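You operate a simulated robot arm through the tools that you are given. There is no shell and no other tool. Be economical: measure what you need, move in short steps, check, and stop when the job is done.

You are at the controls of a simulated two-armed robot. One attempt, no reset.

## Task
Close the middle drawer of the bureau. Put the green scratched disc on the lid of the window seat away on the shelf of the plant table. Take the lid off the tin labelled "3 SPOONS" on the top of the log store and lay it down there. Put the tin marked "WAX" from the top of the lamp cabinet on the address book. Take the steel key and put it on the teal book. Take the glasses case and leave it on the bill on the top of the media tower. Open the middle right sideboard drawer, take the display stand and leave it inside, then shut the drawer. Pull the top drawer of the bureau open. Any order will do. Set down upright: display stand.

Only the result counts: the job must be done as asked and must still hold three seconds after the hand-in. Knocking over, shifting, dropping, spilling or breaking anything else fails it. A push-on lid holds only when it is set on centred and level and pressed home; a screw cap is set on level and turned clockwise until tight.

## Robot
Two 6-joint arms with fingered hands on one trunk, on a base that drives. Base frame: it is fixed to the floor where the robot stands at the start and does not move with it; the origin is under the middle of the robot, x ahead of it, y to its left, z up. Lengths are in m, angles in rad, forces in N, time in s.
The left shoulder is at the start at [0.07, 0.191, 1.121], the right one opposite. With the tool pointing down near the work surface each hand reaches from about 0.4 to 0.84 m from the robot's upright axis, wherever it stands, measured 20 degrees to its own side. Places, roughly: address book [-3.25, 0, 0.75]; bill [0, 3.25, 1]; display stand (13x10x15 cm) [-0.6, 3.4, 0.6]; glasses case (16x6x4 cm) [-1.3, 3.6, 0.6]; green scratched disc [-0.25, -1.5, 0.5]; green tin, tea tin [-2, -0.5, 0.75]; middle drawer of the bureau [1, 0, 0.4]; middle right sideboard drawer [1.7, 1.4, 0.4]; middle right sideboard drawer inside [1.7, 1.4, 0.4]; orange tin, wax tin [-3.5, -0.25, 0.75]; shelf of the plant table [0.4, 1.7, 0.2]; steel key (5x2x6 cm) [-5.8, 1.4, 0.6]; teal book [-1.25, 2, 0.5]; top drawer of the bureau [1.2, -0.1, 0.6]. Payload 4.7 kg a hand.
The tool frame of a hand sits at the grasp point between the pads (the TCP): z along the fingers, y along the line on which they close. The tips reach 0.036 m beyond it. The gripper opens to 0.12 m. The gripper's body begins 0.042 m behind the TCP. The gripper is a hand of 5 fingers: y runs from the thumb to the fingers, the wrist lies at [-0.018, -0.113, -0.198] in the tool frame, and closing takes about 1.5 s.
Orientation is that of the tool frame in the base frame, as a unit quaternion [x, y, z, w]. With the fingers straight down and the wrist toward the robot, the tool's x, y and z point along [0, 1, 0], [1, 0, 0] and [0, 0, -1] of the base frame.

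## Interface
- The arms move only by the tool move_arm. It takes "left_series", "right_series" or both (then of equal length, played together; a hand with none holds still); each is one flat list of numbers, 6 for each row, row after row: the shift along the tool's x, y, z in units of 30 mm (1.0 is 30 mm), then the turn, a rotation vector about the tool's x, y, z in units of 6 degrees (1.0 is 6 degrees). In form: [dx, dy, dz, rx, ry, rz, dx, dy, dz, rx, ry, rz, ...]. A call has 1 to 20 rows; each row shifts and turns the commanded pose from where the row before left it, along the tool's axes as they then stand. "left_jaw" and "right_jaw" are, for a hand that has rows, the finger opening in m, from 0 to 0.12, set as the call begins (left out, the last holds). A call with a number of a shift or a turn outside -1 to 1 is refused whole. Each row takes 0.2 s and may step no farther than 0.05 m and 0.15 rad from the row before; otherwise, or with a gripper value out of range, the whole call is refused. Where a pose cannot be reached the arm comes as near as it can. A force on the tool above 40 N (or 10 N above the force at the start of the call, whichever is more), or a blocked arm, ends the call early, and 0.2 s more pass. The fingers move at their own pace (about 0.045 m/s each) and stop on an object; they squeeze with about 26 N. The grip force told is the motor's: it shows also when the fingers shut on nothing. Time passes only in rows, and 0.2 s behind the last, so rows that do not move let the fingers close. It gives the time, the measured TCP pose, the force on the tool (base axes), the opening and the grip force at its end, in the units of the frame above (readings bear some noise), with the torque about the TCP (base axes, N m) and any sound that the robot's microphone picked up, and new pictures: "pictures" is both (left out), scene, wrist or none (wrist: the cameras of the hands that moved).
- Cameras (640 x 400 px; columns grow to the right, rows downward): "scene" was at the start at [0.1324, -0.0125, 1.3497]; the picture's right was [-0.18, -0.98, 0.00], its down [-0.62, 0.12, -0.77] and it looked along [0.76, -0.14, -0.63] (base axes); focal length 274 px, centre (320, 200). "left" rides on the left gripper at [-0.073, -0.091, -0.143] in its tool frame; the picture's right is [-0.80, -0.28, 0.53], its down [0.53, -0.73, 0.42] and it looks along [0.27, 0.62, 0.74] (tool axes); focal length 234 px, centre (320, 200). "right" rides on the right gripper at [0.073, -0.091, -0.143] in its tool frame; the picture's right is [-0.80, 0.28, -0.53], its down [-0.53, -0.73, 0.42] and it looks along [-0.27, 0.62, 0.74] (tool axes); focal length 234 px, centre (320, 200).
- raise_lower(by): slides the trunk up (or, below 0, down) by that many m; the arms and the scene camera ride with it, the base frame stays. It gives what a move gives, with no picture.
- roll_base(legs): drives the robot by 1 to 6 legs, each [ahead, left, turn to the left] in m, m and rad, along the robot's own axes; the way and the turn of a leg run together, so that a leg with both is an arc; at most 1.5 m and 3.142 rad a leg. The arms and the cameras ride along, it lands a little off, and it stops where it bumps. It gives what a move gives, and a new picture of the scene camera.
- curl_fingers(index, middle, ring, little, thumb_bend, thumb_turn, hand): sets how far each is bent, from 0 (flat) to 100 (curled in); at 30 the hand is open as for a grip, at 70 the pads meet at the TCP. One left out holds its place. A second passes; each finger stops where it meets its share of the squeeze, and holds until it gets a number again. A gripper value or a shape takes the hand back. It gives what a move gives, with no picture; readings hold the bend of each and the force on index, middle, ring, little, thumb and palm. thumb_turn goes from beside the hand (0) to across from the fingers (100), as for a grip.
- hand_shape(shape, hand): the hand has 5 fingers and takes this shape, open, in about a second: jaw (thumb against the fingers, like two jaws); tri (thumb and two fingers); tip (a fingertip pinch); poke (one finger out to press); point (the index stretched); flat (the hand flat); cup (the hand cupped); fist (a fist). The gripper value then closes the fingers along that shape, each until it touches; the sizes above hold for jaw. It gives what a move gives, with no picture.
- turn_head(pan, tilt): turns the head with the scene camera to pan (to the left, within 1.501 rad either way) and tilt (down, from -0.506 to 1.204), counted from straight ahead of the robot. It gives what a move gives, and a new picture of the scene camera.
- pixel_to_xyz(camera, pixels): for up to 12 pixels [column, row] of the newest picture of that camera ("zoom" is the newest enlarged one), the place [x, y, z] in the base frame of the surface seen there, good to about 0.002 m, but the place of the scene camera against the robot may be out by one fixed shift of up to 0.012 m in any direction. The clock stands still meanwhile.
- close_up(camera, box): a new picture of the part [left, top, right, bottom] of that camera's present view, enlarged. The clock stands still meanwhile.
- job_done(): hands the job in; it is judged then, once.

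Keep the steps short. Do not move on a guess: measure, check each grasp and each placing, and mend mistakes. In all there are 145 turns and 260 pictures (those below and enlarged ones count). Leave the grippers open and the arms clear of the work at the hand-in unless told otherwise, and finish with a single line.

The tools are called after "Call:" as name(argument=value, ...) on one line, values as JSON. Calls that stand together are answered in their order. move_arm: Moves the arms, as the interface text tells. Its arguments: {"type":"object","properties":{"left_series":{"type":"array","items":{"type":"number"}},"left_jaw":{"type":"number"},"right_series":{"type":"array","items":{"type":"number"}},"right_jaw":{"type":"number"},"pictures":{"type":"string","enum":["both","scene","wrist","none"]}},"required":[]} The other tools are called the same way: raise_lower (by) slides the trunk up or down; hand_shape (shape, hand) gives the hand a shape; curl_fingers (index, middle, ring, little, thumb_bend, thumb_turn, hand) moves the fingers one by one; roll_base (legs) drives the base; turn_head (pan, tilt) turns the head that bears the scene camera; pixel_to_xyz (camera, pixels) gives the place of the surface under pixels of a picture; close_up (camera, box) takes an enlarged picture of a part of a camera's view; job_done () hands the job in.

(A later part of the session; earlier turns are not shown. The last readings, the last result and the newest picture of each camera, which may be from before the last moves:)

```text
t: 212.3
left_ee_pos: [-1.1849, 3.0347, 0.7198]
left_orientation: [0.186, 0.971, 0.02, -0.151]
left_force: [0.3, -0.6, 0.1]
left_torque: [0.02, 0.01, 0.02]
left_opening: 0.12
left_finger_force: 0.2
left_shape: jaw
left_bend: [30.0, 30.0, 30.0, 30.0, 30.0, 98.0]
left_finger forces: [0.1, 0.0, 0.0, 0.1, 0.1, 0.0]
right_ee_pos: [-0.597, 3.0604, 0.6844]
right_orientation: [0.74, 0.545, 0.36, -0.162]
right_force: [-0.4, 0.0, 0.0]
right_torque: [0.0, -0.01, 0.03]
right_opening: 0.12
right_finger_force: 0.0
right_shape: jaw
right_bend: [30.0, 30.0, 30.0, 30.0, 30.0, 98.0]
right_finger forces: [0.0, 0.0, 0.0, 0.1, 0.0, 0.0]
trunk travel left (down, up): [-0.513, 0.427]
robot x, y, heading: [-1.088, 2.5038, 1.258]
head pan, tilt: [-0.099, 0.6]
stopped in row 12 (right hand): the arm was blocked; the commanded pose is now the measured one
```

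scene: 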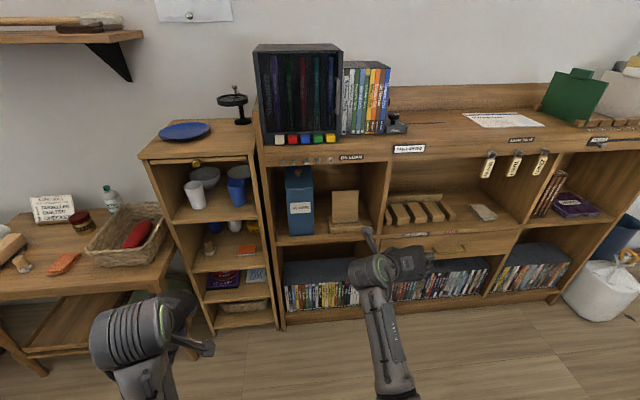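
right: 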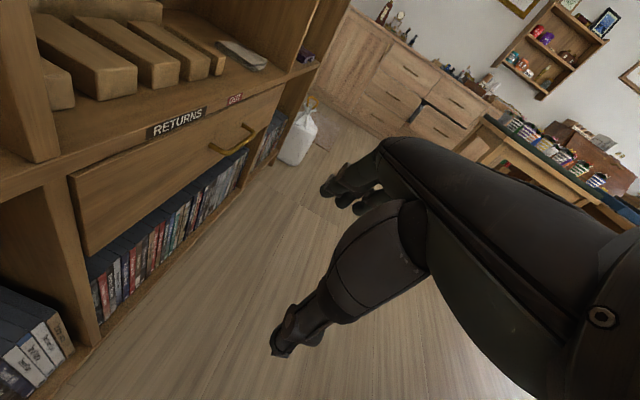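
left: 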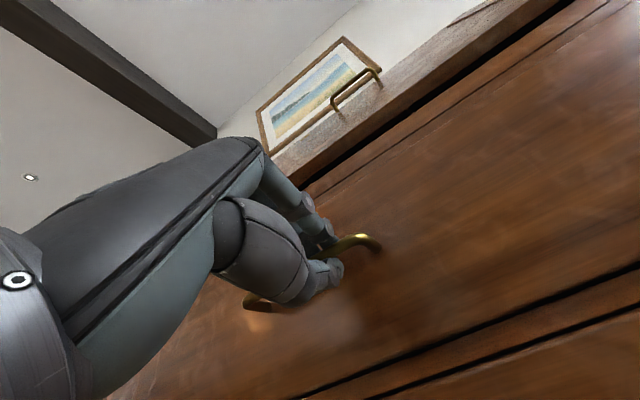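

The arm stops at 0.30 m to the right; I'll shift the base instead. I first correct the small roll.

Call:
move_arm(right_series=[0, 0.8, 0.3, 0, 0, 0, 0, 0, 0, 0, 0, 1, 0, 0, 0, 0, 0, 1], pictures="none")

```text
t: 213.1
left_ee_pos: [-1.1848, 3.0329, 0.7197]
left_orientation: [0.185, 0.971, 0.021, -0.151]
left_force: [0.5, 0.8, -0.3]
left_torque: [0.01, -0.04, 0.0]
left_opening: 0.12
left_finger_force: 0.1
left_shape: jaw
left_bend: [30.0, 30.0, 30.0, 30.0, 30.0, 98.0]
left_finger forces: [0.1, 0.0, 0.0, 0.0, 0.0, 0.0]
right_ee_pos: [-0.5738, 3.0556, 0.6802]
right_orientation: [0.793, 0.464, 0.341, -0.198]
right_force: [-0.6, 1.0, -0.1]
right_torque: [0.0, -0.02, -0.01]
right_opening: 0.12
right_finger_force: 0.1
right_shape: jaw
right_bend: [30.0, 30.0, 30.0, 30.0, 30.0, 98.0]
right_finger forces: [0.0, 0.0, 0.1, 0.1, 0.1, 0.0]
trunk travel left (down, up): [-0.513, 0.427]
robot x, y, heading: [-1.0882, 2.5054, 1.261]
head pan, tilt: [-0.099, 0.6]
```

The closing line is level but the tool is yawed 12° right. I turn the base +0.2 rad to square the hand to the stand and line it up 30 cm in front.

Call:
roll_base(legs=[[0, 0, 0.2], [-0.049, 0.01, 0]])

Call:
turn_head(pan=-0.4, tilt=0.6)

```text
t: 214.8
left_ee_pos: [-1.303, 2.9562, 0.7209]
left_orientation: [0.089, 0.984, 0.006, -0.152]
left_force: [0.0, -0.4, 0.3]
left_torque: [0.03, -0.01, -0.02]
left_opening: 0.1199
left_finger_force: 0.0
left_shape: jaw
left_bend: [30.0, 30.0, 30.0, 30.0, 30.0, 98.0]
left_finger forces: [0.0, 0.1, 0.1, 0.0, 0.0, 0.0]
right_ee_pos: [-0.7083, 3.0994, 0.6815]
right_orientation: [0.742, 0.541, 0.32, -0.232]
right_force: [0.1, -0.3, 0.5]
right_torque: [-0.03, 0.01, 0.04]
right_opening: 0.1199
right_finger_force: 0.0
right_shape: jaw
right_bend: [30.0, 30.0, 30.0, 30.0, 30.0, 98.0]
right_finger forces: [0.1, 0.0, 0.0, 0.1, 0.0, 0.0]
trunk travel left (down, up): [-0.513, 0.427]
robot x, y, heading: [-1.1053, 2.4559, 1.455]
head pan, tilt: [-0.099, 0.6]
```

scene: 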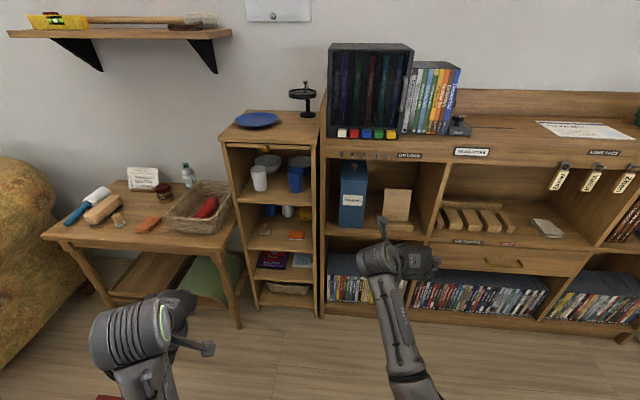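

```text
t: 215.6
left_ee_pos: [-1.3028, 2.9566, 0.7198]
left_orientation: [0.088, 0.984, 0.006, -0.152]
left_force: [0.8, -0.3, 1.7]
left_torque: [-0.02, 0.0, -0.02]
left_opening: 0.12
left_finger_force: 0.0
left_shape: jaw
left_bend: [30.0, 30.0, 30.0, 30.0, 30.0, 98.0]
left_finger forces: [0.0, 0.0, 0.1, 0.0, 0.0, 0.0]
right_ee_pos: [-0.7078, 3.1, 0.6819]
right_orientation: [0.743, 0.541, 0.319, -0.231]
right_force: [0.8, 0.7, 0.3]
right_torque: [-0.01, 0.0, 0.02]
right_opening: 0.1201
right_finger_force: 0.2
right_shape: jaw
right_bend: [30.0, 30.0, 30.0, 30.0, 30.0, 98.0]
right_finger forces: [0.1, 0.0, 0.0, 0.0, 0.1, 0.0]
trunk travel left (down, up): [-0.513, 0.427]
robot x, y, heading: [-1.1051, 2.4539, 1.46]
head pan, tilt: [-0.4, 0.6]
```

scene: 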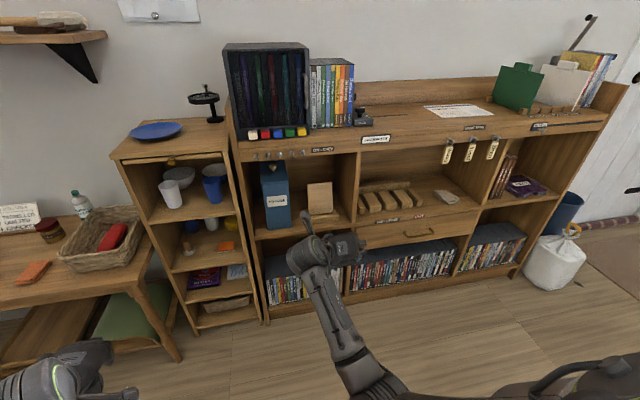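

Call:
close_up(camera="scene", box=[250, 140, 410, 240])

Call:
pixel_to_xyz(camera="zoom", pixels=[[235, 180], [325, 178], [245, 280], [325, 275], [280, 225], [165, 250], [420, 240], [160, 130], [440, 150], [300, 140]])

```text
4.00 times, centred on (330, 190) of scene
```

zoom: 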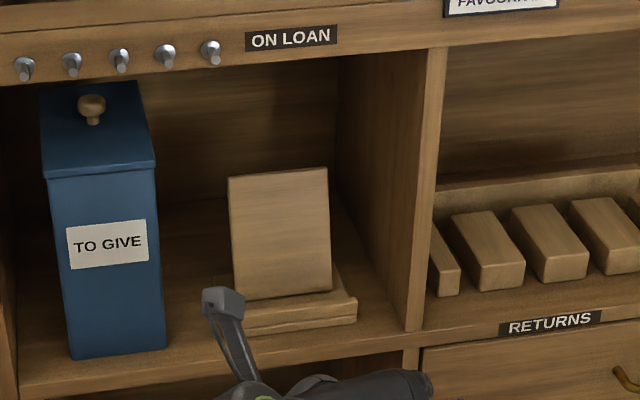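

```text
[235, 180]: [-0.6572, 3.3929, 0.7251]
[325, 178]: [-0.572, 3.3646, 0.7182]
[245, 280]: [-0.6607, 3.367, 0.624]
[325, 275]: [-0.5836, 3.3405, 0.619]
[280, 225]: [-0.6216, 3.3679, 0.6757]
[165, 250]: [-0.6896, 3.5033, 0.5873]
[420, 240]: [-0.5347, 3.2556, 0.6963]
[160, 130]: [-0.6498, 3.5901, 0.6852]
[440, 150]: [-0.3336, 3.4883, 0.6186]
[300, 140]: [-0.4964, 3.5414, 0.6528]
```

Aligned. I drive 27 cm along the stand's axis so the fingers pass either side of the panel.

Call:
roll_base(legs=[[0.265, -0.052, 0]])

Call:
close_up(camera="scene", box=[220, 120, 460, 270])

Call:
close_up(camera="right", box=[0, 0, 640, 400])

```text
t: 217.5
left_ee_pos: [-1.2229, 3.2116, 0.7209]
left_orientation: [0.089, 0.985, 0.004, -0.151]
left_force: [0.0, 0.7, -0.4]
left_torque: [-0.02, 0.02, -0.02]
left_opening: 0.1198
left_finger_force: 0.2
left_shape: jaw
left_bend: [30.0, 30.0, 30.0, 30.0, 30.0, 98.0]
left_finger forces: [0.0, 0.0, 0.0, 0.1, 0.1, 0.0]
right_ee_pos: [-0.6285, 3.3552, 0.6813]
right_orientation: [0.743, 0.542, 0.319, -0.23]
right_force: [-0.2, -0.2, -0.8]
right_torque: [-0.02, 0.02, 0.0]
right_opening: 0.1198
right_finger_force: 0.1
right_shape: jaw
right_bend: [30.0, 30.0, 30.0, 30.0, 30.0, 98.0]
right_finger forces: [0.0, 0.1, 0.0, 0.0, 0.0, 0.0]
trunk travel left (down, up): [-0.513, 0.427]
robot x, y, heading: [-1.0256, 2.7122, 1.46]
head pan, tilt: [-0.4, 0.6]
```

scene: 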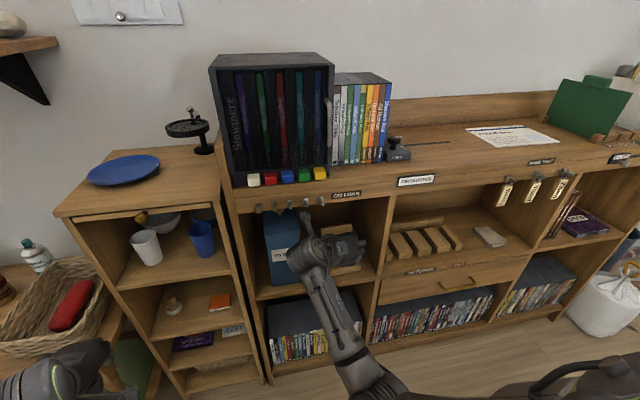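

```text
2.67 times, centred on (340, 195) of scene
```

zoom: 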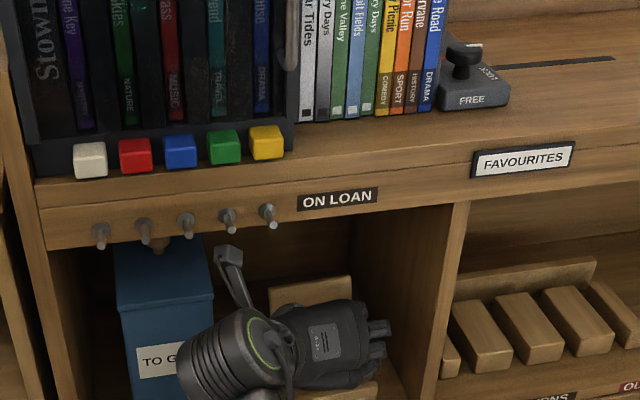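

```text
1.00 times, centred on (320, 200) of right
```

zoom: 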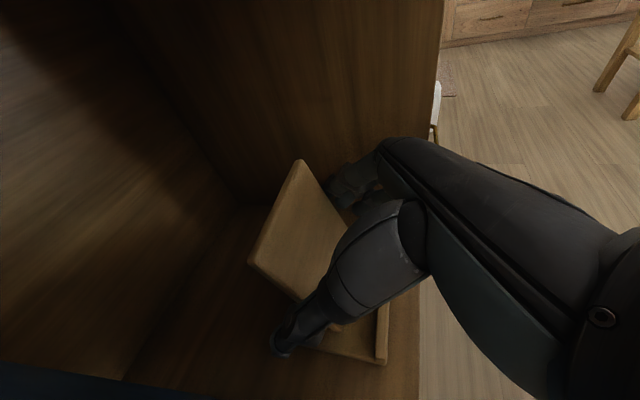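

The panel is between thumb and fingers. I check depth with the wrist view.

Call:
pixel_to_xyz(camera="zoom", pixels=[[300, 170], [255, 262], [290, 230], [310, 250], [285, 335], [385, 345], [340, 190], [300, 350]])

```text
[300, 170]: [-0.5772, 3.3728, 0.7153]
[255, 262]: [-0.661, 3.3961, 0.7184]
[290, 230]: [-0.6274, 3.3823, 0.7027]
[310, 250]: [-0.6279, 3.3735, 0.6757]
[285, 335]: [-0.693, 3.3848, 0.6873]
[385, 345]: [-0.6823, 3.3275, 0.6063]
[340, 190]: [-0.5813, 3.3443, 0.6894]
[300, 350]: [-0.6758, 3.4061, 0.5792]
```

Laterally centred; the hand goes 1.2 cm deeper and closes.

Call:
move_arm(right_series=[0.28, 0, 0.28, 0, 0, 0], pictures="none")

Call:
move_arm(right_series=[0, 0, 0, 0, 0, 0, 0, 0, 0, 0, 0, 0, 0, 0, 0, 0, 0, 0, 0, 0, 0, 0, 0, 0, 0, 0, 0, 0, 0, 0, 0, 0, 0, 0, 0, 0], right_jaw=0.05, pictures="wrist")

```text
t: 217.9
left_ee_pos: [-1.2222, 3.2119, 0.7188]
left_orientation: [0.089, 0.984, 0.006, -0.151]
left_force: [1.0, -0.4, -0.4]
left_torque: [0.0, 0.0, -0.02]
left_opening: 0.1203
left_finger_force: 0.1
left_shape: jaw
left_bend: [30.0, 30.0, 30.0, 30.0, 30.0, 98.0]
left_finger forces: [0.1, 0.0, 0.0, 0.0, 0.0, 0.0]
right_ee_pos: [-0.6251, 3.3669, 0.6821]
right_orientation: [0.743, 0.541, 0.319, -0.232]
right_force: [-0.6, -0.5, -0.2]
right_torque: [0.0, -0.06, -0.04]
right_opening: 0.1197
right_finger_force: 0.2
right_shape: jaw
right_bend: [30.0, 30.0, 30.0, 30.0, 30.0, 98.0]
right_finger forces: [0.6, 0.0, 0.0, 0.0, 0.1, 0.0]
trunk travel left (down, up): [-0.513, 0.427]
robot x, y, heading: [-1.0293, 2.7082, 1.462]
head pan, tilt: [-0.4, 0.6]
```

```text
t: 219.3
left_ee_pos: [-1.2225, 3.2129, 0.7197]
left_orientation: [0.088, 0.985, 0.005, -0.151]
left_force: [0.1, 0.7, -0.3]
left_torque: [0.0, -0.01, -0.03]
left_opening: 0.1202
left_finger_force: 0.0
left_shape: jaw
left_bend: [30.0, 30.0, 30.0, 30.0, 30.0, 98.0]
left_finger forces: [0.1, 0.0, 0.1, 0.0, 0.1, 0.0]
right_ee_pos: [-0.6248, 3.3656, 0.6812]
right_orientation: [0.743, 0.541, 0.32, -0.231]
right_force: [0.4, 0.1, -0.1]
right_torque: [-0.04, -0.03, -0.01]
right_opening: 0.0925
right_finger_force: 26.0
right_shape: jaw
right_bend: [26.0, 34.0, 35.0, 35.0, 56.0, 99.0]
right_finger forces: [16.4, 9.6, 0.0, 0.0, 25.3, 0.0]
trunk travel left (down, up): [-0.513, 0.427]
robot x, y, heading: [-1.0264, 2.7089, 1.463]
head pan, tilt: [-0.4, 0.6]
```

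right: 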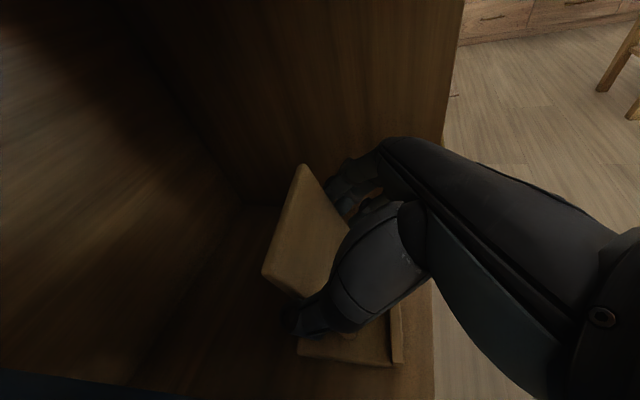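

The panel is gripped (9.3 cm). I lift it 1.5 cm and back out with the base.

Call:
move_arm(right_series=[0.35, 0, -0.35, 0, 0, 0, 0, 0, 0, 0, 0, 0], pictures="wrist")

Call:
roll_base(legs=[[-0.31, 0.06, 0]])

```text
t: 219.9
left_ee_pos: [-1.2235, 3.2114, 0.7188]
left_orientation: [0.088, 0.985, 0.006, -0.151]
left_force: [1.1, -0.7, -0.3]
left_torque: [0.0, -0.01, 0.01]
left_opening: 0.1199
left_finger_force: 0.0
left_shape: jaw
left_bend: [30.0, 30.0, 30.0, 30.0, 30.0, 98.0]
left_finger forces: [0.1, 0.1, 0.0, 0.0, 0.0, 0.0]
right_ee_pos: [-0.6246, 3.3651, 0.6963]
right_orientation: [0.742, 0.542, 0.318, -0.231]
right_force: [0.4, 0.7, -2.1]
right_torque: [0.03, 0.02, 0.0]
right_opening: 0.0926
right_finger_force: 25.8
right_shape: jaw
right_bend: [26.0, 34.0, 35.0, 35.0, 56.0, 99.0]
right_finger forces: [16.4, 9.5, 0.0, 0.0, 25.2, 0.0]
trunk travel left (down, up): [-0.513, 0.427]
robot x, y, heading: [-1.0252, 2.7118, 1.459]
head pan, tilt: [-0.4, 0.6]
```

right: 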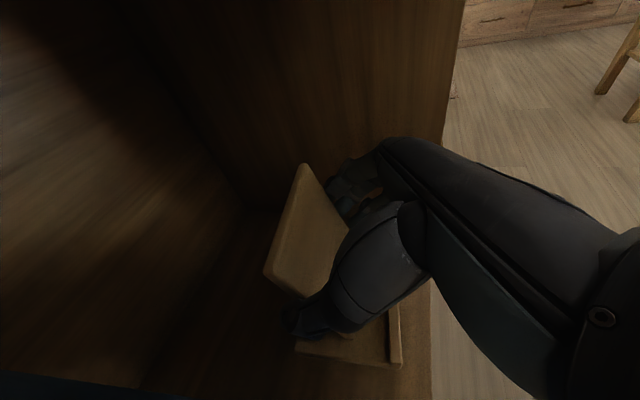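

```text
t: 222.1
left_ee_pos: [-1.3135, 2.9239, 0.7193]
left_orientation: [0.09, 0.984, 0.004, -0.152]
left_force: [-0.4, -0.1, -0.2]
left_torque: [-0.01, 0.01, 0.0]
left_opening: 0.1199
left_finger_force: 0.1
left_shape: jaw
left_bend: [30.0, 30.0, 30.0, 30.0, 30.0, 98.0]
left_finger forces: [0.1, 0.0, 0.1, 0.0, 0.0, 0.0]
right_ee_pos: [-0.7125, 3.0786, 0.6944]
right_orientation: [0.744, 0.541, 0.317, -0.23]
right_force: [0.4, 0.0, -1.8]
right_torque: [0.02, -0.01, 0.02]
right_opening: 0.0925
right_finger_force: 26.2
right_shape: jaw
right_bend: [26.0, 34.0, 35.0, 35.0, 56.0, 99.0]
right_finger forces: [16.5, 9.6, 0.1, 0.1, 25.1, 0.1]
trunk travel left (down, up): [-0.513, 0.427]
robot x, y, heading: [-1.1178, 2.4221, 1.458]
head pan, tilt: [-0.4, 0.6]
stopped in leg 1: the robot was blocked; the commanded pose is now the measured one
```

scene: 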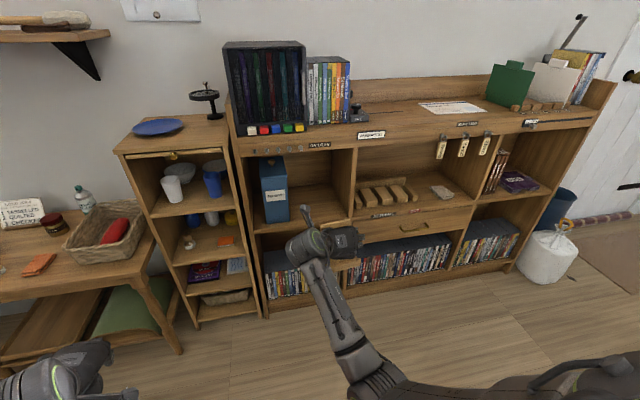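

Holding the stand. The base touched something behind (chest), so I stop there. I'll carry the stand to the sideboard, re-grip it from above on its top, then put it in the drawer. Raise, turn east.

Call:
raise_lower(by=0.4)

Call:
roll_base(legs=[[0.08, 0, 0], [0, 0, -1.765], [0, 0.33, 0]])

Call:
turn_head(pan=-0.2, tilt=0.6)

```text
t: 225.9
left_ee_pos: [-1.3127, 2.9242, 1.1181]
left_orientation: [0.09, 0.984, 0.005, -0.152]
left_force: [0.1, 0.3, 0.0]
left_torque: [0.01, 0.01, -0.01]
left_opening: 0.1197
left_finger_force: 0.1
left_shape: jaw
left_bend: [30.0, 30.0, 30.0, 30.0, 30.0, 98.0]
left_finger forces: [0.0, 0.0, 0.0, 0.0, 0.0, 0.1]
right_ee_pos: [-0.713, 3.0765, 1.0949]
right_orientation: [0.743, 0.541, 0.319, -0.231]
right_force: [-0.2, -0.3, -0.5]
right_torque: [-0.01, 0.04, -0.03]
right_opening: 0.0924
right_finger_force: 26.1
right_shape: jaw
right_bend: [26.0, 34.0, 35.0, 35.0, 56.0, 99.0]
right_finger forces: [16.5, 9.5, 0.0, 0.0, 25.1, 0.1]
trunk travel left (down, up): [-0.913, 0.027]
robot x, y, heading: [-1.1178, 2.4202, 1.456]
head pan, tilt: [-0.4, 0.6]
```

```text
t: 233.0
left_ee_pos: [-0.4751, 2.9101, 1.1198]
left_orientation: [0.818, 0.555, 0.121, -0.092]
left_force: [-0.4, -0.7, -0.3]
left_torque: [-0.01, 0.0, -0.01]
left_opening: 0.12
left_finger_force: 0.0
left_shape: jaw
left_bend: [30.0, 30.0, 30.0, 30.0, 30.0, 98.0]
left_finger forces: [0.0, 0.0, 0.0, 0.0, 0.1, 0.0]
right_ee_pos: [-0.4447, 2.2928, 1.0954]
right_orientation: [0.89, -0.232, 0.38, 0.101]
right_force: [0.0, -1.0, -0.9]
right_torque: [0.02, 0.01, 0.0]
right_opening: 0.0923
right_finger_force: 26.1
right_shape: jaw
right_bend: [26.0, 34.0, 35.0, 35.0, 56.0, 99.0]
right_finger forces: [16.4, 9.0, 0.0, 0.0, 24.7, 0.1]
trunk travel left (down, up): [-0.913, 0.027]
robot x, y, heading: [-1.006, 2.8176, -0.317]
head pan, tilt: [-0.4, 0.6]
```

scene: 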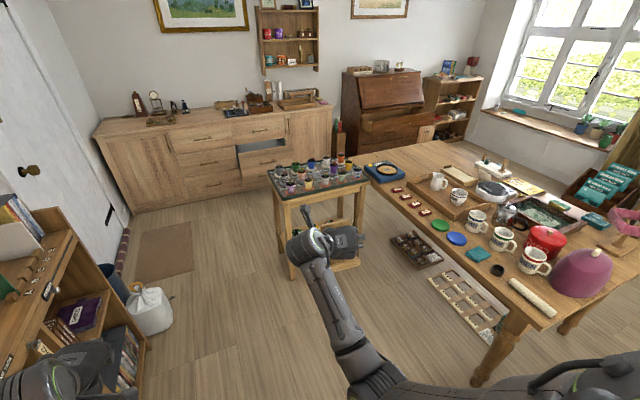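

```text
t: 233.8
left_ee_pos: [-0.4744, 2.9122, 1.1187]
left_orientation: [0.817, 0.556, 0.12, -0.092]
left_force: [0.1, 0.4, 0.3]
left_torque: [-0.02, -0.04, 0.04]
left_opening: 0.1201
left_finger_force: 0.1
left_shape: jaw
left_bend: [30.0, 30.0, 30.0, 30.0, 30.0, 98.0]
left_finger forces: [0.0, 0.1, 0.0, 0.0, 0.1, 0.0]
right_ee_pos: [-0.4437, 2.2962, 1.0953]
right_orientation: [0.889, -0.231, 0.381, 0.101]
right_force: [-0.6, 0.0, -2.3]
right_torque: [0.02, 0.03, -0.04]
right_opening: 0.0928
right_finger_force: 26.4
right_shape: jaw
right_bend: [26.0, 34.0, 35.0, 35.0, 56.0, 99.0]
right_finger forces: [16.3, 9.0, 0.0, 0.1, 24.6, 0.1]
trunk travel left (down, up): [-0.913, 0.027]
robot x, y, heading: [-1.0059, 2.8165, -0.311]
head pan, tilt: [-0.201, 0.6]
```

scene: 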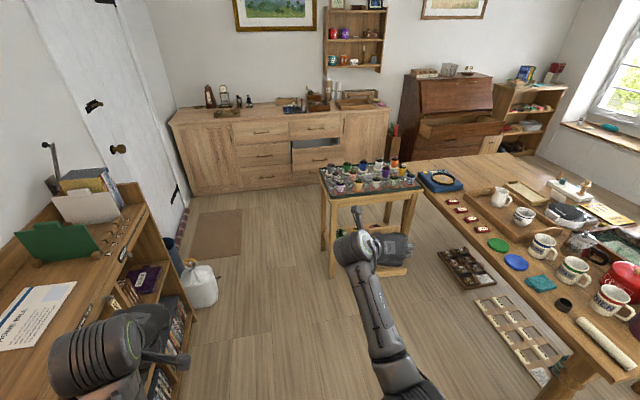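

The plant table and everything look intact. I measure the free patch on the sideboard top and drive east.

Call:
pixel_to_xyz(camera="scene", pixels=[[262, 112], [250, 118], [275, 117], [215, 122], [290, 106], [228, 112], [303, 112]])

Call:
roll_base(legs=[[1.45, 0, 0], [0.45, 0, 0]])

Call:
turn_head(pan=-0.35, tilt=0.8)

```text
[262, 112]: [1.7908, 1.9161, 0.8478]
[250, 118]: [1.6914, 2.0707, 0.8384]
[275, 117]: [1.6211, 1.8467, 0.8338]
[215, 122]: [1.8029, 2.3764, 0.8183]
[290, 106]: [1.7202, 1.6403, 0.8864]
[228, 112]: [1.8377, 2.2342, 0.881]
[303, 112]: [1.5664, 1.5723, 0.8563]
```

```text
t: 243.3
left_ee_pos: [1.3459, 2.3058, 1.1188]
left_orientation: [0.822, 0.548, 0.122, -0.091]
left_force: [-0.1, -0.8, -0.5]
left_torque: [-0.02, 0.0, 0.01]
left_opening: 0.1199
left_finger_force: 0.0
left_shape: jaw
left_bend: [30.0, 30.0, 30.0, 30.0, 30.0, 98.0]
left_finger forces: [0.0, 0.0, 0.0, 0.1, 0.1, 0.1]
right_ee_pos: [1.3677, 1.6869, 1.0962]
right_orientation: [0.888, -0.24, 0.379, 0.103]
right_force: [-0.8, 0.1, -1.6]
right_torque: [0.02, -0.03, -0.01]
right_opening: 0.0924
right_finger_force: 26.1
right_shape: jaw
right_bend: [26.0, 34.0, 35.0, 35.0, 56.0, 99.0]
right_finger forces: [16.4, 8.9, 0.0, 0.0, 24.7, 0.0]
trunk travel left (down, up): [-0.913, 0.027]
robot x, y, heading: [0.8154, 2.2183, -0.328]
head pan, tilt: [-0.201, 0.6]
```

scene: 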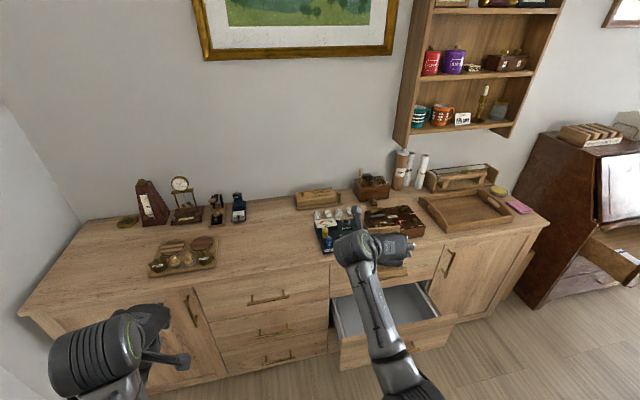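

```text
t: 244.1
left_ee_pos: [1.347, 2.3061, 1.1184]
left_orientation: [0.823, 0.548, 0.122, -0.091]
left_force: [-0.5, 0.3, -1.0]
left_torque: [0.04, 0.0, 0.02]
left_opening: 0.1201
left_finger_force: 0.0
left_shape: jaw
left_bend: [30.0, 30.0, 30.0, 30.0, 30.0, 98.0]
left_finger forces: [0.1, 0.0, 0.0, 0.0, 0.0, 0.0]
right_ee_pos: [1.3687, 1.6866, 1.0958]
right_orientation: [0.888, -0.239, 0.379, 0.103]
right_force: [0.4, 0.0, -1.5]
right_torque: [0.02, 0.03, 0.02]
right_opening: 0.0924
right_finger_force: 26.0
right_shape: jaw
right_bend: [26.0, 34.0, 35.0, 35.0, 56.0, 99.0]
right_finger forces: [16.3, 9.0, 0.0, 0.1, 24.8, 0.1]
trunk travel left (down, up): [-0.913, 0.027]
robot x, y, heading: [0.815, 2.2196, -0.323]
head pan, tilt: [-0.351, 0.799]
```

scene: 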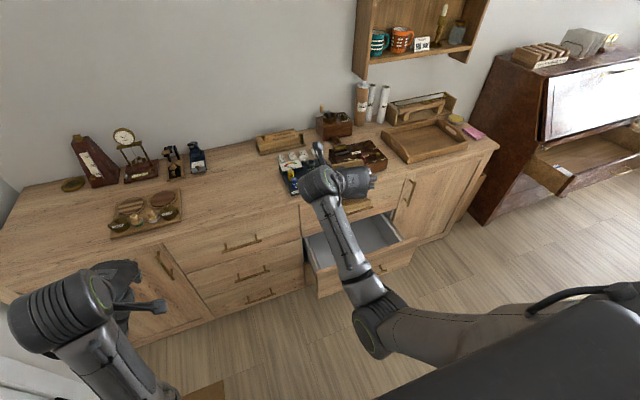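

Free patch on the sideboard top is at t≈2.15–2.6. I drive forward-left 28 cm each to bring the stand above it, then lower most of the way.

Call:
roll_base(legs=[[0, 0.28, 0], [0.28, 0, 0]])

Call:
raise_lower(by=-0.13)

Call:
close_up(camera="right", box=[0, 0, 640, 400])

```text
t: 247.6
left_ee_pos: [1.6979, 2.4766, 1.1197]
left_orientation: [0.823, 0.547, 0.124, -0.091]
left_force: [-0.3, 0.0, 0.1]
left_torque: [0.01, 0.0, -0.03]
left_opening: 0.12
left_finger_force: 0.1
left_shape: jaw
left_bend: [30.0, 30.0, 30.0, 30.0, 30.0, 98.0]
left_finger forces: [0.0, 0.0, 0.1, 0.0, 0.0, 0.1]
right_ee_pos: [1.7178, 1.8595, 1.0959]
right_orientation: [0.887, -0.241, 0.38, 0.104]
right_force: [0.2, 0.3, -1.8]
right_torque: [-0.01, 0.01, -0.01]
right_opening: 0.0927
right_finger_force: 26.1
right_shape: jaw
right_bend: [26.0, 34.0, 35.0, 35.0, 56.0, 99.0]
right_finger forces: [16.3, 9.0, 0.0, 0.0, 24.6, 0.0]
trunk travel left (down, up): [-0.913, 0.027]
robot x, y, heading: [1.1675, 2.3917, -0.33]
head pan, tilt: [-0.351, 0.799]
```

scene: 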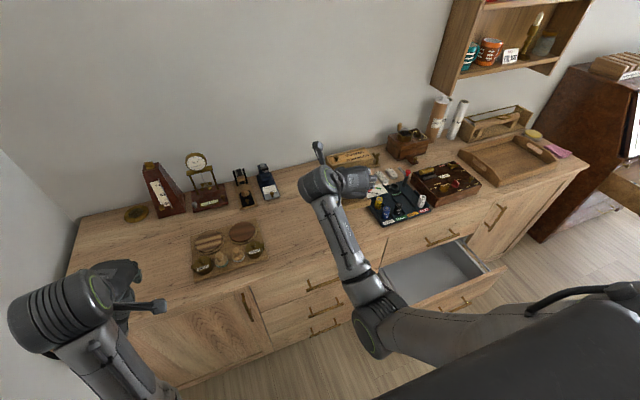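

```text
t: 249.2
left_ee_pos: [1.6992, 2.4761, 0.9894]
left_orientation: [0.823, 0.547, 0.122, -0.092]
left_force: [0.6, -0.3, -0.2]
left_torque: [0.01, 0.0, 0.02]
left_opening: 0.12
left_finger_force: 0.2
left_shape: jaw
left_bend: [30.0, 30.0, 30.0, 30.0, 30.0, 98.0]
left_finger forces: [0.1, 0.0, 0.1, 0.1, 0.1, 0.0]
right_ee_pos: [1.7174, 1.8574, 0.9655]
right_orientation: [0.887, -0.241, 0.379, 0.105]
right_force: [-0.8, 0.3, -1.9]
right_torque: [0.01, -0.01, 0.01]
right_opening: 0.0924
right_finger_force: 25.9
right_shape: jaw
right_bend: [26.0, 34.0, 35.0, 35.0, 56.0, 99.0]
right_finger forces: [16.4, 9.0, 0.0, 0.0, 24.7, 0.0]
trunk travel left (down, up): [-0.783, 0.157]
robot x, y, heading: [1.1653, 2.3962, -0.33]
head pan, tilt: [-0.351, 0.799]
```

```text
1.00 times, centred on (320, 200) of right
```

zoom: 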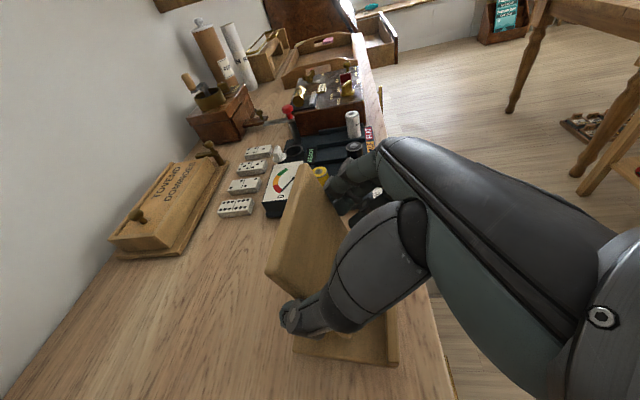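

Call:
pixel_to_xyz(camera="zoom", pixels=[[230, 320], [350, 385], [300, 340], [385, 350], [280, 205], [300, 180], [270, 265], [320, 180]])

```text
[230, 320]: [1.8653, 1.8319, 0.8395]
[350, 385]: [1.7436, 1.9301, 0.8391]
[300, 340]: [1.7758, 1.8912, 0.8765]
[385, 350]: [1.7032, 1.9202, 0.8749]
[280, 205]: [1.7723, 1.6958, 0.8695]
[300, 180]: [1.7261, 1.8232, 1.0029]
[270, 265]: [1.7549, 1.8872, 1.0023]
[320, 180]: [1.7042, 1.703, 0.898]
```

Table top z=0.839, stand bottom ≈0.860 and level. I lower 2 cm and check contact.

Call:
move_arm(right_series=[-0.24, 0, 0.24, 0, 0, 0, -0.2, 0, 0.2, 0, 0, 0, -0.07, 0, 0.07, 0, 0, 0], pictures="wrist")

```text
t: 250.0
left_ee_pos: [1.6997, 2.4762, 0.989]
left_orientation: [0.823, 0.546, 0.122, -0.092]
left_force: [-0.1, 0.6, 0.2]
left_torque: [-0.02, 0.0, -0.02]
left_opening: 0.1201
left_finger_force: 0.1
left_shape: jaw
left_bend: [30.0, 30.0, 30.0, 30.0, 30.0, 98.0]
left_finger forces: [0.0, 0.1, 0.0, 0.0, 0.1, 0.1]
right_ee_pos: [1.7181, 1.857, 0.944]
right_orientation: [0.887, -0.241, 0.379, 0.105]
right_force: [-0.3, 0.8, -0.9]
right_torque: [0.01, 0.0, 0.06]
right_opening: 0.0924
right_finger_force: 26.4
right_shape: jaw
right_bend: [26.0, 34.0, 35.0, 35.0, 56.0, 99.0]
right_finger forces: [16.4, 9.3, 0.0, 0.0, 24.9, 0.0]
trunk travel left (down, up): [-0.783, 0.157]
robot x, y, heading: [1.1708, 2.392, -0.329]
head pan, tilt: [-0.351, 0.799]
```

right: 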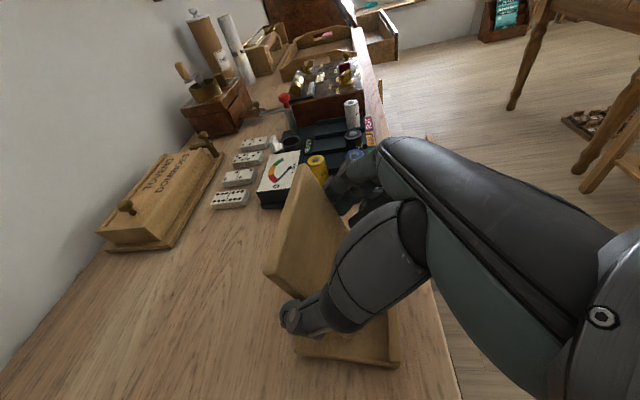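

Nearly weightless; 2 mm more, then open and withdraw along the tool axis, then pitch the hand straight down.

Call:
move_arm(right_series=[-0.06, 0, 0.06, 0, 0, 0, 0, 0, 0, 0, 0, 0], pictures="none")

Call:
move_arm(right_series=[0, 0, 0, 0, 0, 0, 0, 0, 0, 0, 0, 0, 0, 0, 0, 0, 0, 0, 0, 0, 0, 0, 0, 0, 0, 0, 0, 0, 0, 0, 0, 0, -0.5, 0, 0, 0, 0, 0, -1, 0, 0, 0, 0, 0, -1, 0, 0, 0, 0, 0, -1, 0, 0, 0, 0, 0, -1, 0, 0, 0], right_jaw=0.12, pictures="wrist")

```text
t: 250.6
left_ee_pos: [1.6989, 2.4783, 0.9893]
left_orientation: [0.824, 0.546, 0.121, -0.091]
left_force: [-1.5, 0.4, 0.4]
left_torque: [-0.02, -0.02, 0.01]
left_opening: 0.1199
left_finger_force: 0.0
left_shape: jaw
left_bend: [30.0, 30.0, 30.0, 30.0, 30.0, 98.0]
left_finger forces: [0.0, 0.0, 0.0, 0.1, 0.0, 0.0]
right_ee_pos: [1.7193, 1.856, 0.9416]
right_orientation: [0.887, -0.242, 0.38, 0.106]
right_force: [1.0, 0.1, 1.1]
right_torque: [-0.15, 0.08, 0.09]
right_opening: 0.0925
right_finger_force: 26.1
right_shape: jaw
right_bend: [26.0, 33.0, 35.0, 35.0, 56.0, 99.0]
right_finger forces: [16.3, 9.5, 0.0, 0.1, 25.2, 0.0]
trunk travel left (down, up): [-0.783, 0.157]
robot x, y, heading: [1.1651, 2.3937, -0.335]
head pan, tilt: [-0.351, 0.799]
```

```text
t: 252.8
left_ee_pos: [1.6993, 2.4761, 0.9893]
left_orientation: [0.824, 0.546, 0.122, -0.091]
left_force: [-0.3, 0.0, -0.3]
left_torque: [0.01, 0.0, 0.0]
left_opening: 0.1201
left_finger_force: 0.0
left_shape: jaw
left_bend: [30.0, 30.0, 30.0, 30.0, 30.0, 98.0]
left_finger forces: [0.0, 0.0, 0.0, 0.0, 0.0, 0.0]
right_ee_pos: [1.6304, 1.8898, 1.0427]
right_orientation: [0.884, -0.239, 0.383, 0.125]
right_force: [1.3, 1.2, 0.7]
right_torque: [0.02, 0.0, 0.02]
right_opening: 0.1197
right_finger_force: 0.0
right_shape: jaw
right_bend: [30.0, 30.0, 30.0, 30.0, 30.0, 98.0]
right_finger forces: [0.0, 0.0, 0.0, 0.0, 0.0, 0.0]
trunk travel left (down, up): [-0.783, 0.157]
robot x, y, heading: [1.167, 2.3926, -0.336]
head pan, tilt: [-0.351, 0.799]
```

right: 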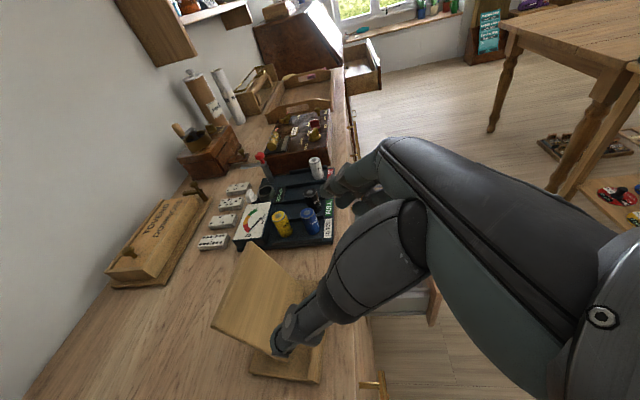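

The stand stands on the sideboard. I pitch the hand straight down and bring it above the panel's top edge.

Call:
move_arm(right_series=[0, 0, 0, 0, -1, 0, 0, 0, 0, 0, -1, 0, 0, 0, 0, 0, -1, 0, 0, 0, 0, 0, -1, 0, 0, 0, 0, 0, -1, 0, 0, 0, 0, 0, -1, 0, 0, 0, 0, 0, -1, 0, 0, 0, 0, 0, -0.3, 0, 0.9, -0.1, -0.2, 0, 0, 0, 0.9, -0.1, -0.2, 0, 0, 0, 0.9, -0.1, -0.2, 0, 0, 0, 0.9, -0.1, -0.2, 0, 0, 0], pictures="wrist")

Call:
close_up(camera="scene", box=[200, 110, 440, 260])

```text
t: 255.4
left_ee_pos: [1.6987, 2.4757, 0.9885]
left_orientation: [0.823, 0.546, 0.122, -0.092]
left_force: [0.0, -0.1, 0.3]
left_torque: [0.04, 0.01, 0.02]
left_opening: 0.12
left_finger_force: 0.1
left_shape: jaw
left_bend: [30.0, 30.0, 30.0, 30.0, 30.0, 98.0]
left_finger forces: [0.1, 0.1, 0.1, 0.0, 0.0, 0.0]
right_ee_pos: [1.7079, 1.9685, 0.892]
right_orientation: [0.964, -0.251, 0.088, 0.033]
right_force: [0.0, 0.9, -0.4]
right_torque: [0.05, 0.05, -0.02]
right_opening: 0.1196
right_finger_force: 0.1
right_shape: jaw
right_bend: [30.0, 30.0, 30.0, 30.0, 30.0, 98.0]
right_finger forces: [0.6, 0.1, 0.0, 0.0, 0.1, 0.0]
right hand out of reach, approached as far as the arm can: row 3, 4, 5, 6, 7, 8, 9, 10, 11, 12
trunk travel left (down, up): [-0.783, 0.157]
robot x, y, heading: [1.1679, 2.3951, -0.332]
head pan, tilt: [-0.351, 0.799]
```

right: 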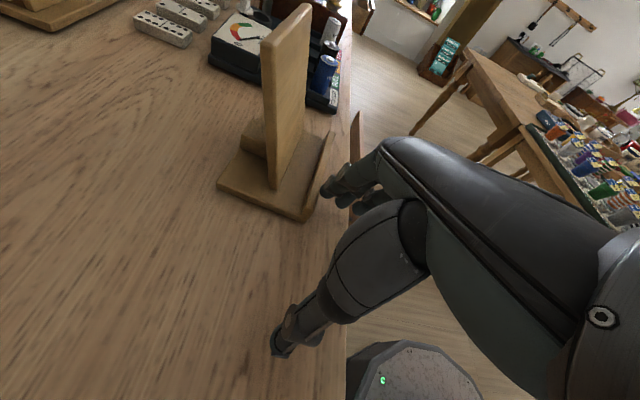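

```text
2.67 times, centred on (320, 185) of scene
```

zoom: 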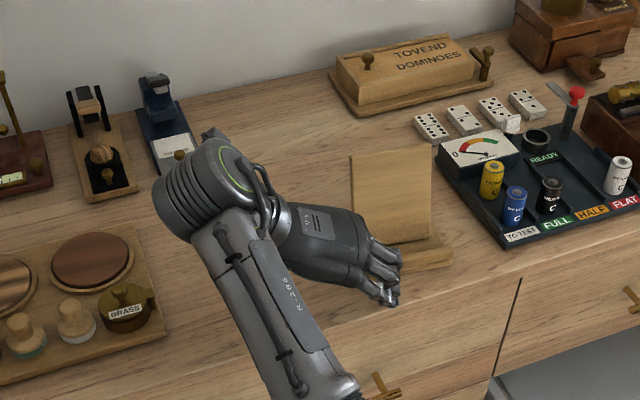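

The pose was out of reach at this trunk height (hand too near shoulder level). I raise the trunk 0.15 and read where the hand settles.

Call:
raise_lower(by=0.15)

Call:
move_arm(right_series=[0, 0, 0, 0, 0, 0], pictures="wrist")

```text
t: 257.1
left_ee_pos: [1.6988, 2.4764, 1.1392]
left_orientation: [0.823, 0.547, 0.122, -0.091]
left_force: [-0.5, -0.8, 0.0]
left_torque: [0.01, 0.01, 0.01]
left_opening: 0.1199
left_finger_force: 0.0
left_shape: jaw
left_bend: [30.0, 30.0, 30.0, 30.0, 30.0, 98.0]
left_finger forces: [0.0, 0.0, 0.0, 0.0, 0.0, 0.2]
right_ee_pos: [1.7061, 1.9676, 1.042]
right_orientation: [0.964, -0.25, 0.087, 0.034]
right_force: [0.1, 0.8, 0.2]
right_torque: [0.02, 0.0, -0.03]
right_opening: 0.1197
right_finger_force: 0.0
right_shape: jaw
right_bend: [30.0, 30.0, 30.0, 30.0, 30.0, 98.0]
right_finger forces: [0.0, 0.1, 0.1, 0.1, 0.0, 0.1]
trunk travel left (down, up): [-0.933, 0.007]
robot x, y, heading: [1.1672, 2.3969, -0.327]
head pan, tilt: [-0.351, 0.799]
```

```text
t: 257.5
left_ee_pos: [1.699, 2.4767, 1.1393]
left_orientation: [0.823, 0.547, 0.122, -0.091]
left_force: [-0.3, -0.5, 0.3]
left_torque: [-0.02, -0.02, 0.0]
left_opening: 0.12
left_finger_force: 0.0
left_shape: jaw
left_bend: [30.0, 30.0, 30.0, 30.0, 30.0, 98.0]
left_finger forces: [0.0, 0.1, 0.1, 0.1, 0.0, 0.0]
right_ee_pos: [1.7051, 1.9679, 1.0419]
right_orientation: [0.964, -0.25, 0.087, 0.033]
right_force: [0.0, 0.0, -0.5]
right_torque: [0.02, 0.0, 0.0]
right_opening: 0.1198
right_finger_force: 0.0
right_shape: jaw
right_bend: [30.0, 30.0, 30.0, 30.0, 30.0, 98.0]
right_finger forces: [0.0, 0.1, 0.0, 0.1, 0.1, 0.0]
trunk travel left (down, up): [-0.933, 0.007]
robot x, y, heading: [1.1645, 2.3913, -0.329]
head pan, tilt: [-0.351, 0.799]
```

right: 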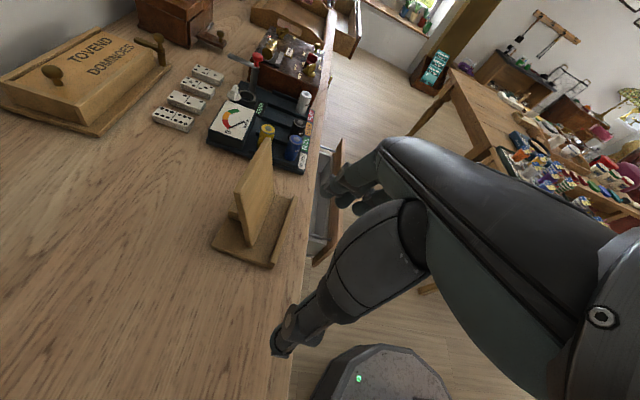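

Call:
pixel_to_xyz(camera="right", pixels=[[238, 188], [268, 142], [253, 165], [255, 175], [244, 240], [262, 200], [240, 230], [270, 160]])

```text
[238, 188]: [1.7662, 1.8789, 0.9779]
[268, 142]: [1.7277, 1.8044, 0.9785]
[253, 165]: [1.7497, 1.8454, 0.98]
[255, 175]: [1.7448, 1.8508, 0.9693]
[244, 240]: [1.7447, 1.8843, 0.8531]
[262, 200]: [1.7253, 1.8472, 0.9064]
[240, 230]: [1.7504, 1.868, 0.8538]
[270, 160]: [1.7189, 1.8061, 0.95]
```

Panel top centre (1.7475,1.842,0.979), aligned within 2°. Move above it, check, then down.

Call:
move_arm(right_series=[0.74, 0.76, 0.155, 0, 0, 0, 0.74, 0.76, 0.155, 0, 0, 0, 0.74, 0.76, 0.155, 0, 0, 0, 0.74, 0.76, 0.155, 0, 0, 0], pictures="wrist")

```text
t: 258.5
left_ee_pos: [1.6991, 2.4754, 1.1382]
left_orientation: [0.824, 0.546, 0.122, -0.091]
left_force: [0.6, -0.5, -0.4]
left_torque: [0.0, 0.02, -0.01]
left_opening: 0.1199
left_finger_force: 0.0
left_shape: jaw
left_bend: [30.0, 30.0, 30.0, 30.0, 30.0, 98.0]
left_finger forces: [0.1, 0.0, 0.1, 0.0, 0.0, 0.1]
right_ee_pos: [1.743, 1.8408, 1.0413]
right_orientation: [0.964, -0.25, 0.087, 0.033]
right_force: [-0.5, -0.6, -0.4]
right_torque: [0.01, 0.01, 0.0]
right_opening: 0.12
right_finger_force: 0.1
right_shape: jaw
right_bend: [30.0, 30.0, 30.0, 30.0, 30.0, 98.0]
right_finger forces: [0.0, 0.0, 0.0, 0.0, 0.0, 0.1]
trunk travel left (down, up): [-0.933, 0.007]
robot x, y, heading: [1.167, 2.3929, -0.329]
head pan, tilt: [-0.351, 0.799]
```

right: 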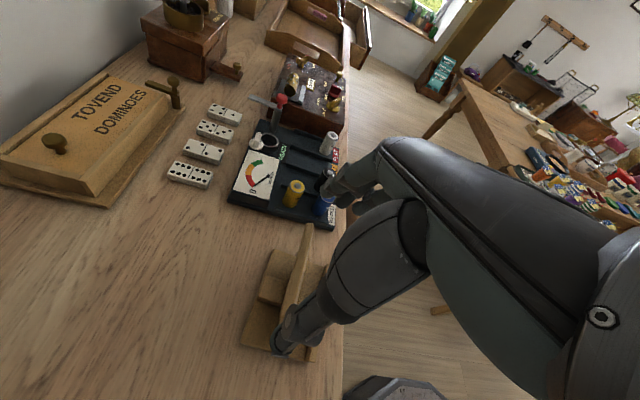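

Centred. I lower 7.8 cm and close.

Call:
move_arm(right_series=[-0.16, -0.02, 0.87, 0, 0, 0, -0.16, -0.02, 0.87, 0, 0, 0, -0.16, -0.02, 0.85, 0, 0, 0], pictures="none")

Call:
move_arm(right_series=[0, 0, 0, 0, 0, 0, 0, 0, 0, 0, 0, 0, 0, 0, 0, 0, 0, 0, 0, 0, 0, 0, 0, 0, 0, 0, 0, 0, 0, 0, 0, 0, 0, 0, 0, 0], right_jaw=0.05, pictures="wrist")

```text
t: 259.3
left_ee_pos: [1.6971, 2.4775, 1.1397]
left_orientation: [0.824, 0.546, 0.122, -0.09]
left_force: [0.2, 0.2, 0.8]
left_torque: [-0.05, -0.01, 0.0]
left_opening: 0.1201
left_finger_force: 0.0
left_shape: jaw
left_bend: [30.0, 30.0, 30.0, 30.0, 30.0, 98.0]
left_finger forces: [0.0, 0.1, 0.0, 0.1, 0.0, 0.0]
right_ee_pos: [1.7415, 1.842, 0.9667]
right_orientation: [0.963, -0.251, 0.09, 0.036]
right_force: [2.3, -4.9, 11.7]
right_torque: [-0.23, 0.1, 0.06]
right_opening: 0.1197
right_finger_force: 0.1
right_shape: jaw
right_bend: [28.0, 30.0, 30.0, 30.0, 29.0, 97.0]
right_finger forces: [9.8, 0.0, 0.0, 0.0, 3.2, 0.0]
trunk travel left (down, up): [-0.933, 0.007]
robot x, y, heading: [1.1706, 2.3922, -0.33]
head pan, tilt: [-0.351, 0.799]
```

```text
t: 260.7
left_ee_pos: [1.6987, 2.478, 1.1398]
left_orientation: [0.824, 0.546, 0.122, -0.091]
left_force: [0.3, -0.3, -0.9]
left_torque: [0.02, -0.02, 0.02]
left_opening: 0.1202
left_finger_force: 0.1
left_shape: jaw
left_bend: [30.0, 30.0, 30.0, 30.0, 30.0, 98.0]
left_finger forces: [0.1, 0.0, 0.0, 0.0, 0.1, 0.0]
right_ee_pos: [1.7406, 1.8459, 0.9628]
right_orientation: [0.964, -0.25, 0.088, 0.034]
right_force: [2.6, -0.9, 12.3]
right_torque: [-0.86, 0.52, 0.07]
right_opening: 0.0845
right_finger_force: 26.3
right_shape: jaw
right_bend: [24.0, 34.0, 39.0, 41.0, 60.0, 98.0]
right_finger forces: [28.4, 13.4, 0.0, 0.1, 42.3, 0.0]
trunk travel left (down, up): [-0.933, 0.007]
robot x, y, heading: [1.1684, 2.3929, -0.327]
head pan, tilt: [-0.351, 0.799]
```

right: 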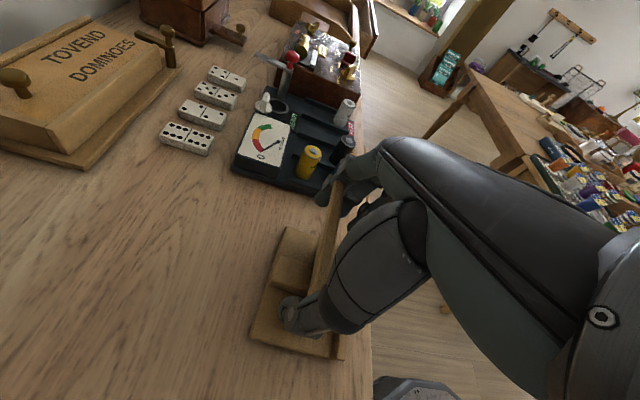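

Gripped at 8.5 cm. I lift 9 cm and check that the stand hangs upright.

Call:
move_arm(right_series=[0.06, 0, -0.3, 0, 0, 0, 0.1, 0, -0.7, 0, 0, 0, 0.16, 0, -0.98, 0, 0, 0, 0.16, 0, -0.98, 0, 0, 0], pictures="both")

```text
t: 261.7
left_ee_pos: [1.6998, 2.4773, 1.1395]
left_orientation: [0.823, 0.546, 0.122, -0.091]
left_force: [-0.9, 0.0, 0.8]
left_torque: [0.02, 0.02, 0.01]
left_opening: 0.12
left_finger_force: 0.1
left_shape: jaw
left_bend: [30.0, 30.0, 30.0, 30.0, 30.0, 98.0]
left_finger forces: [0.0, 0.1, 0.0, 0.1, 0.0, 0.1]
right_ee_pos: [1.7393, 1.8454, 1.0516]
right_orientation: [0.964, -0.251, 0.086, 0.033]
right_force: [-0.1, -0.4, -1.5]
right_torque: [0.0, -0.03, 0.02]
right_opening: 0.0826
right_finger_force: 25.9
right_shape: jaw
right_bend: [24.0, 37.0, 39.0, 41.0, 60.0, 99.0]
right_finger forces: [29.6, 14.1, 0.0, 0.0, 41.5, 0.0]
trunk travel left (down, up): [-0.933, 0.007]
robot x, y, heading: [1.1654, 2.3933, -0.333]
head pan, tilt: [-0.351, 0.799]
```

scene: 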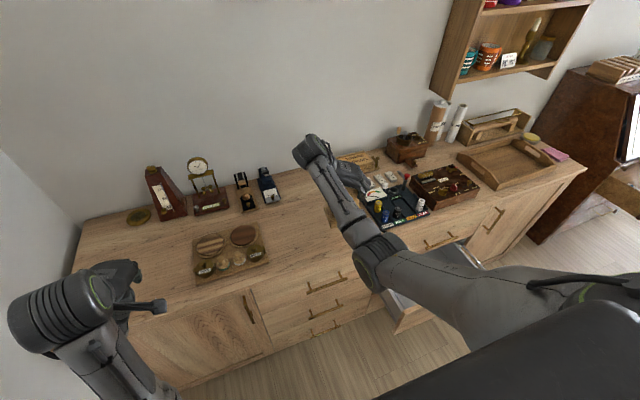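
right: 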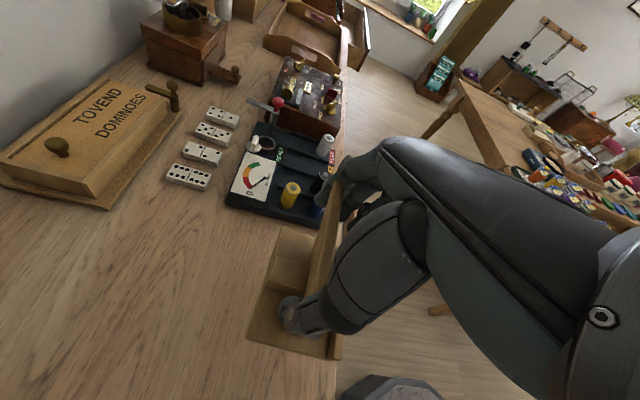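

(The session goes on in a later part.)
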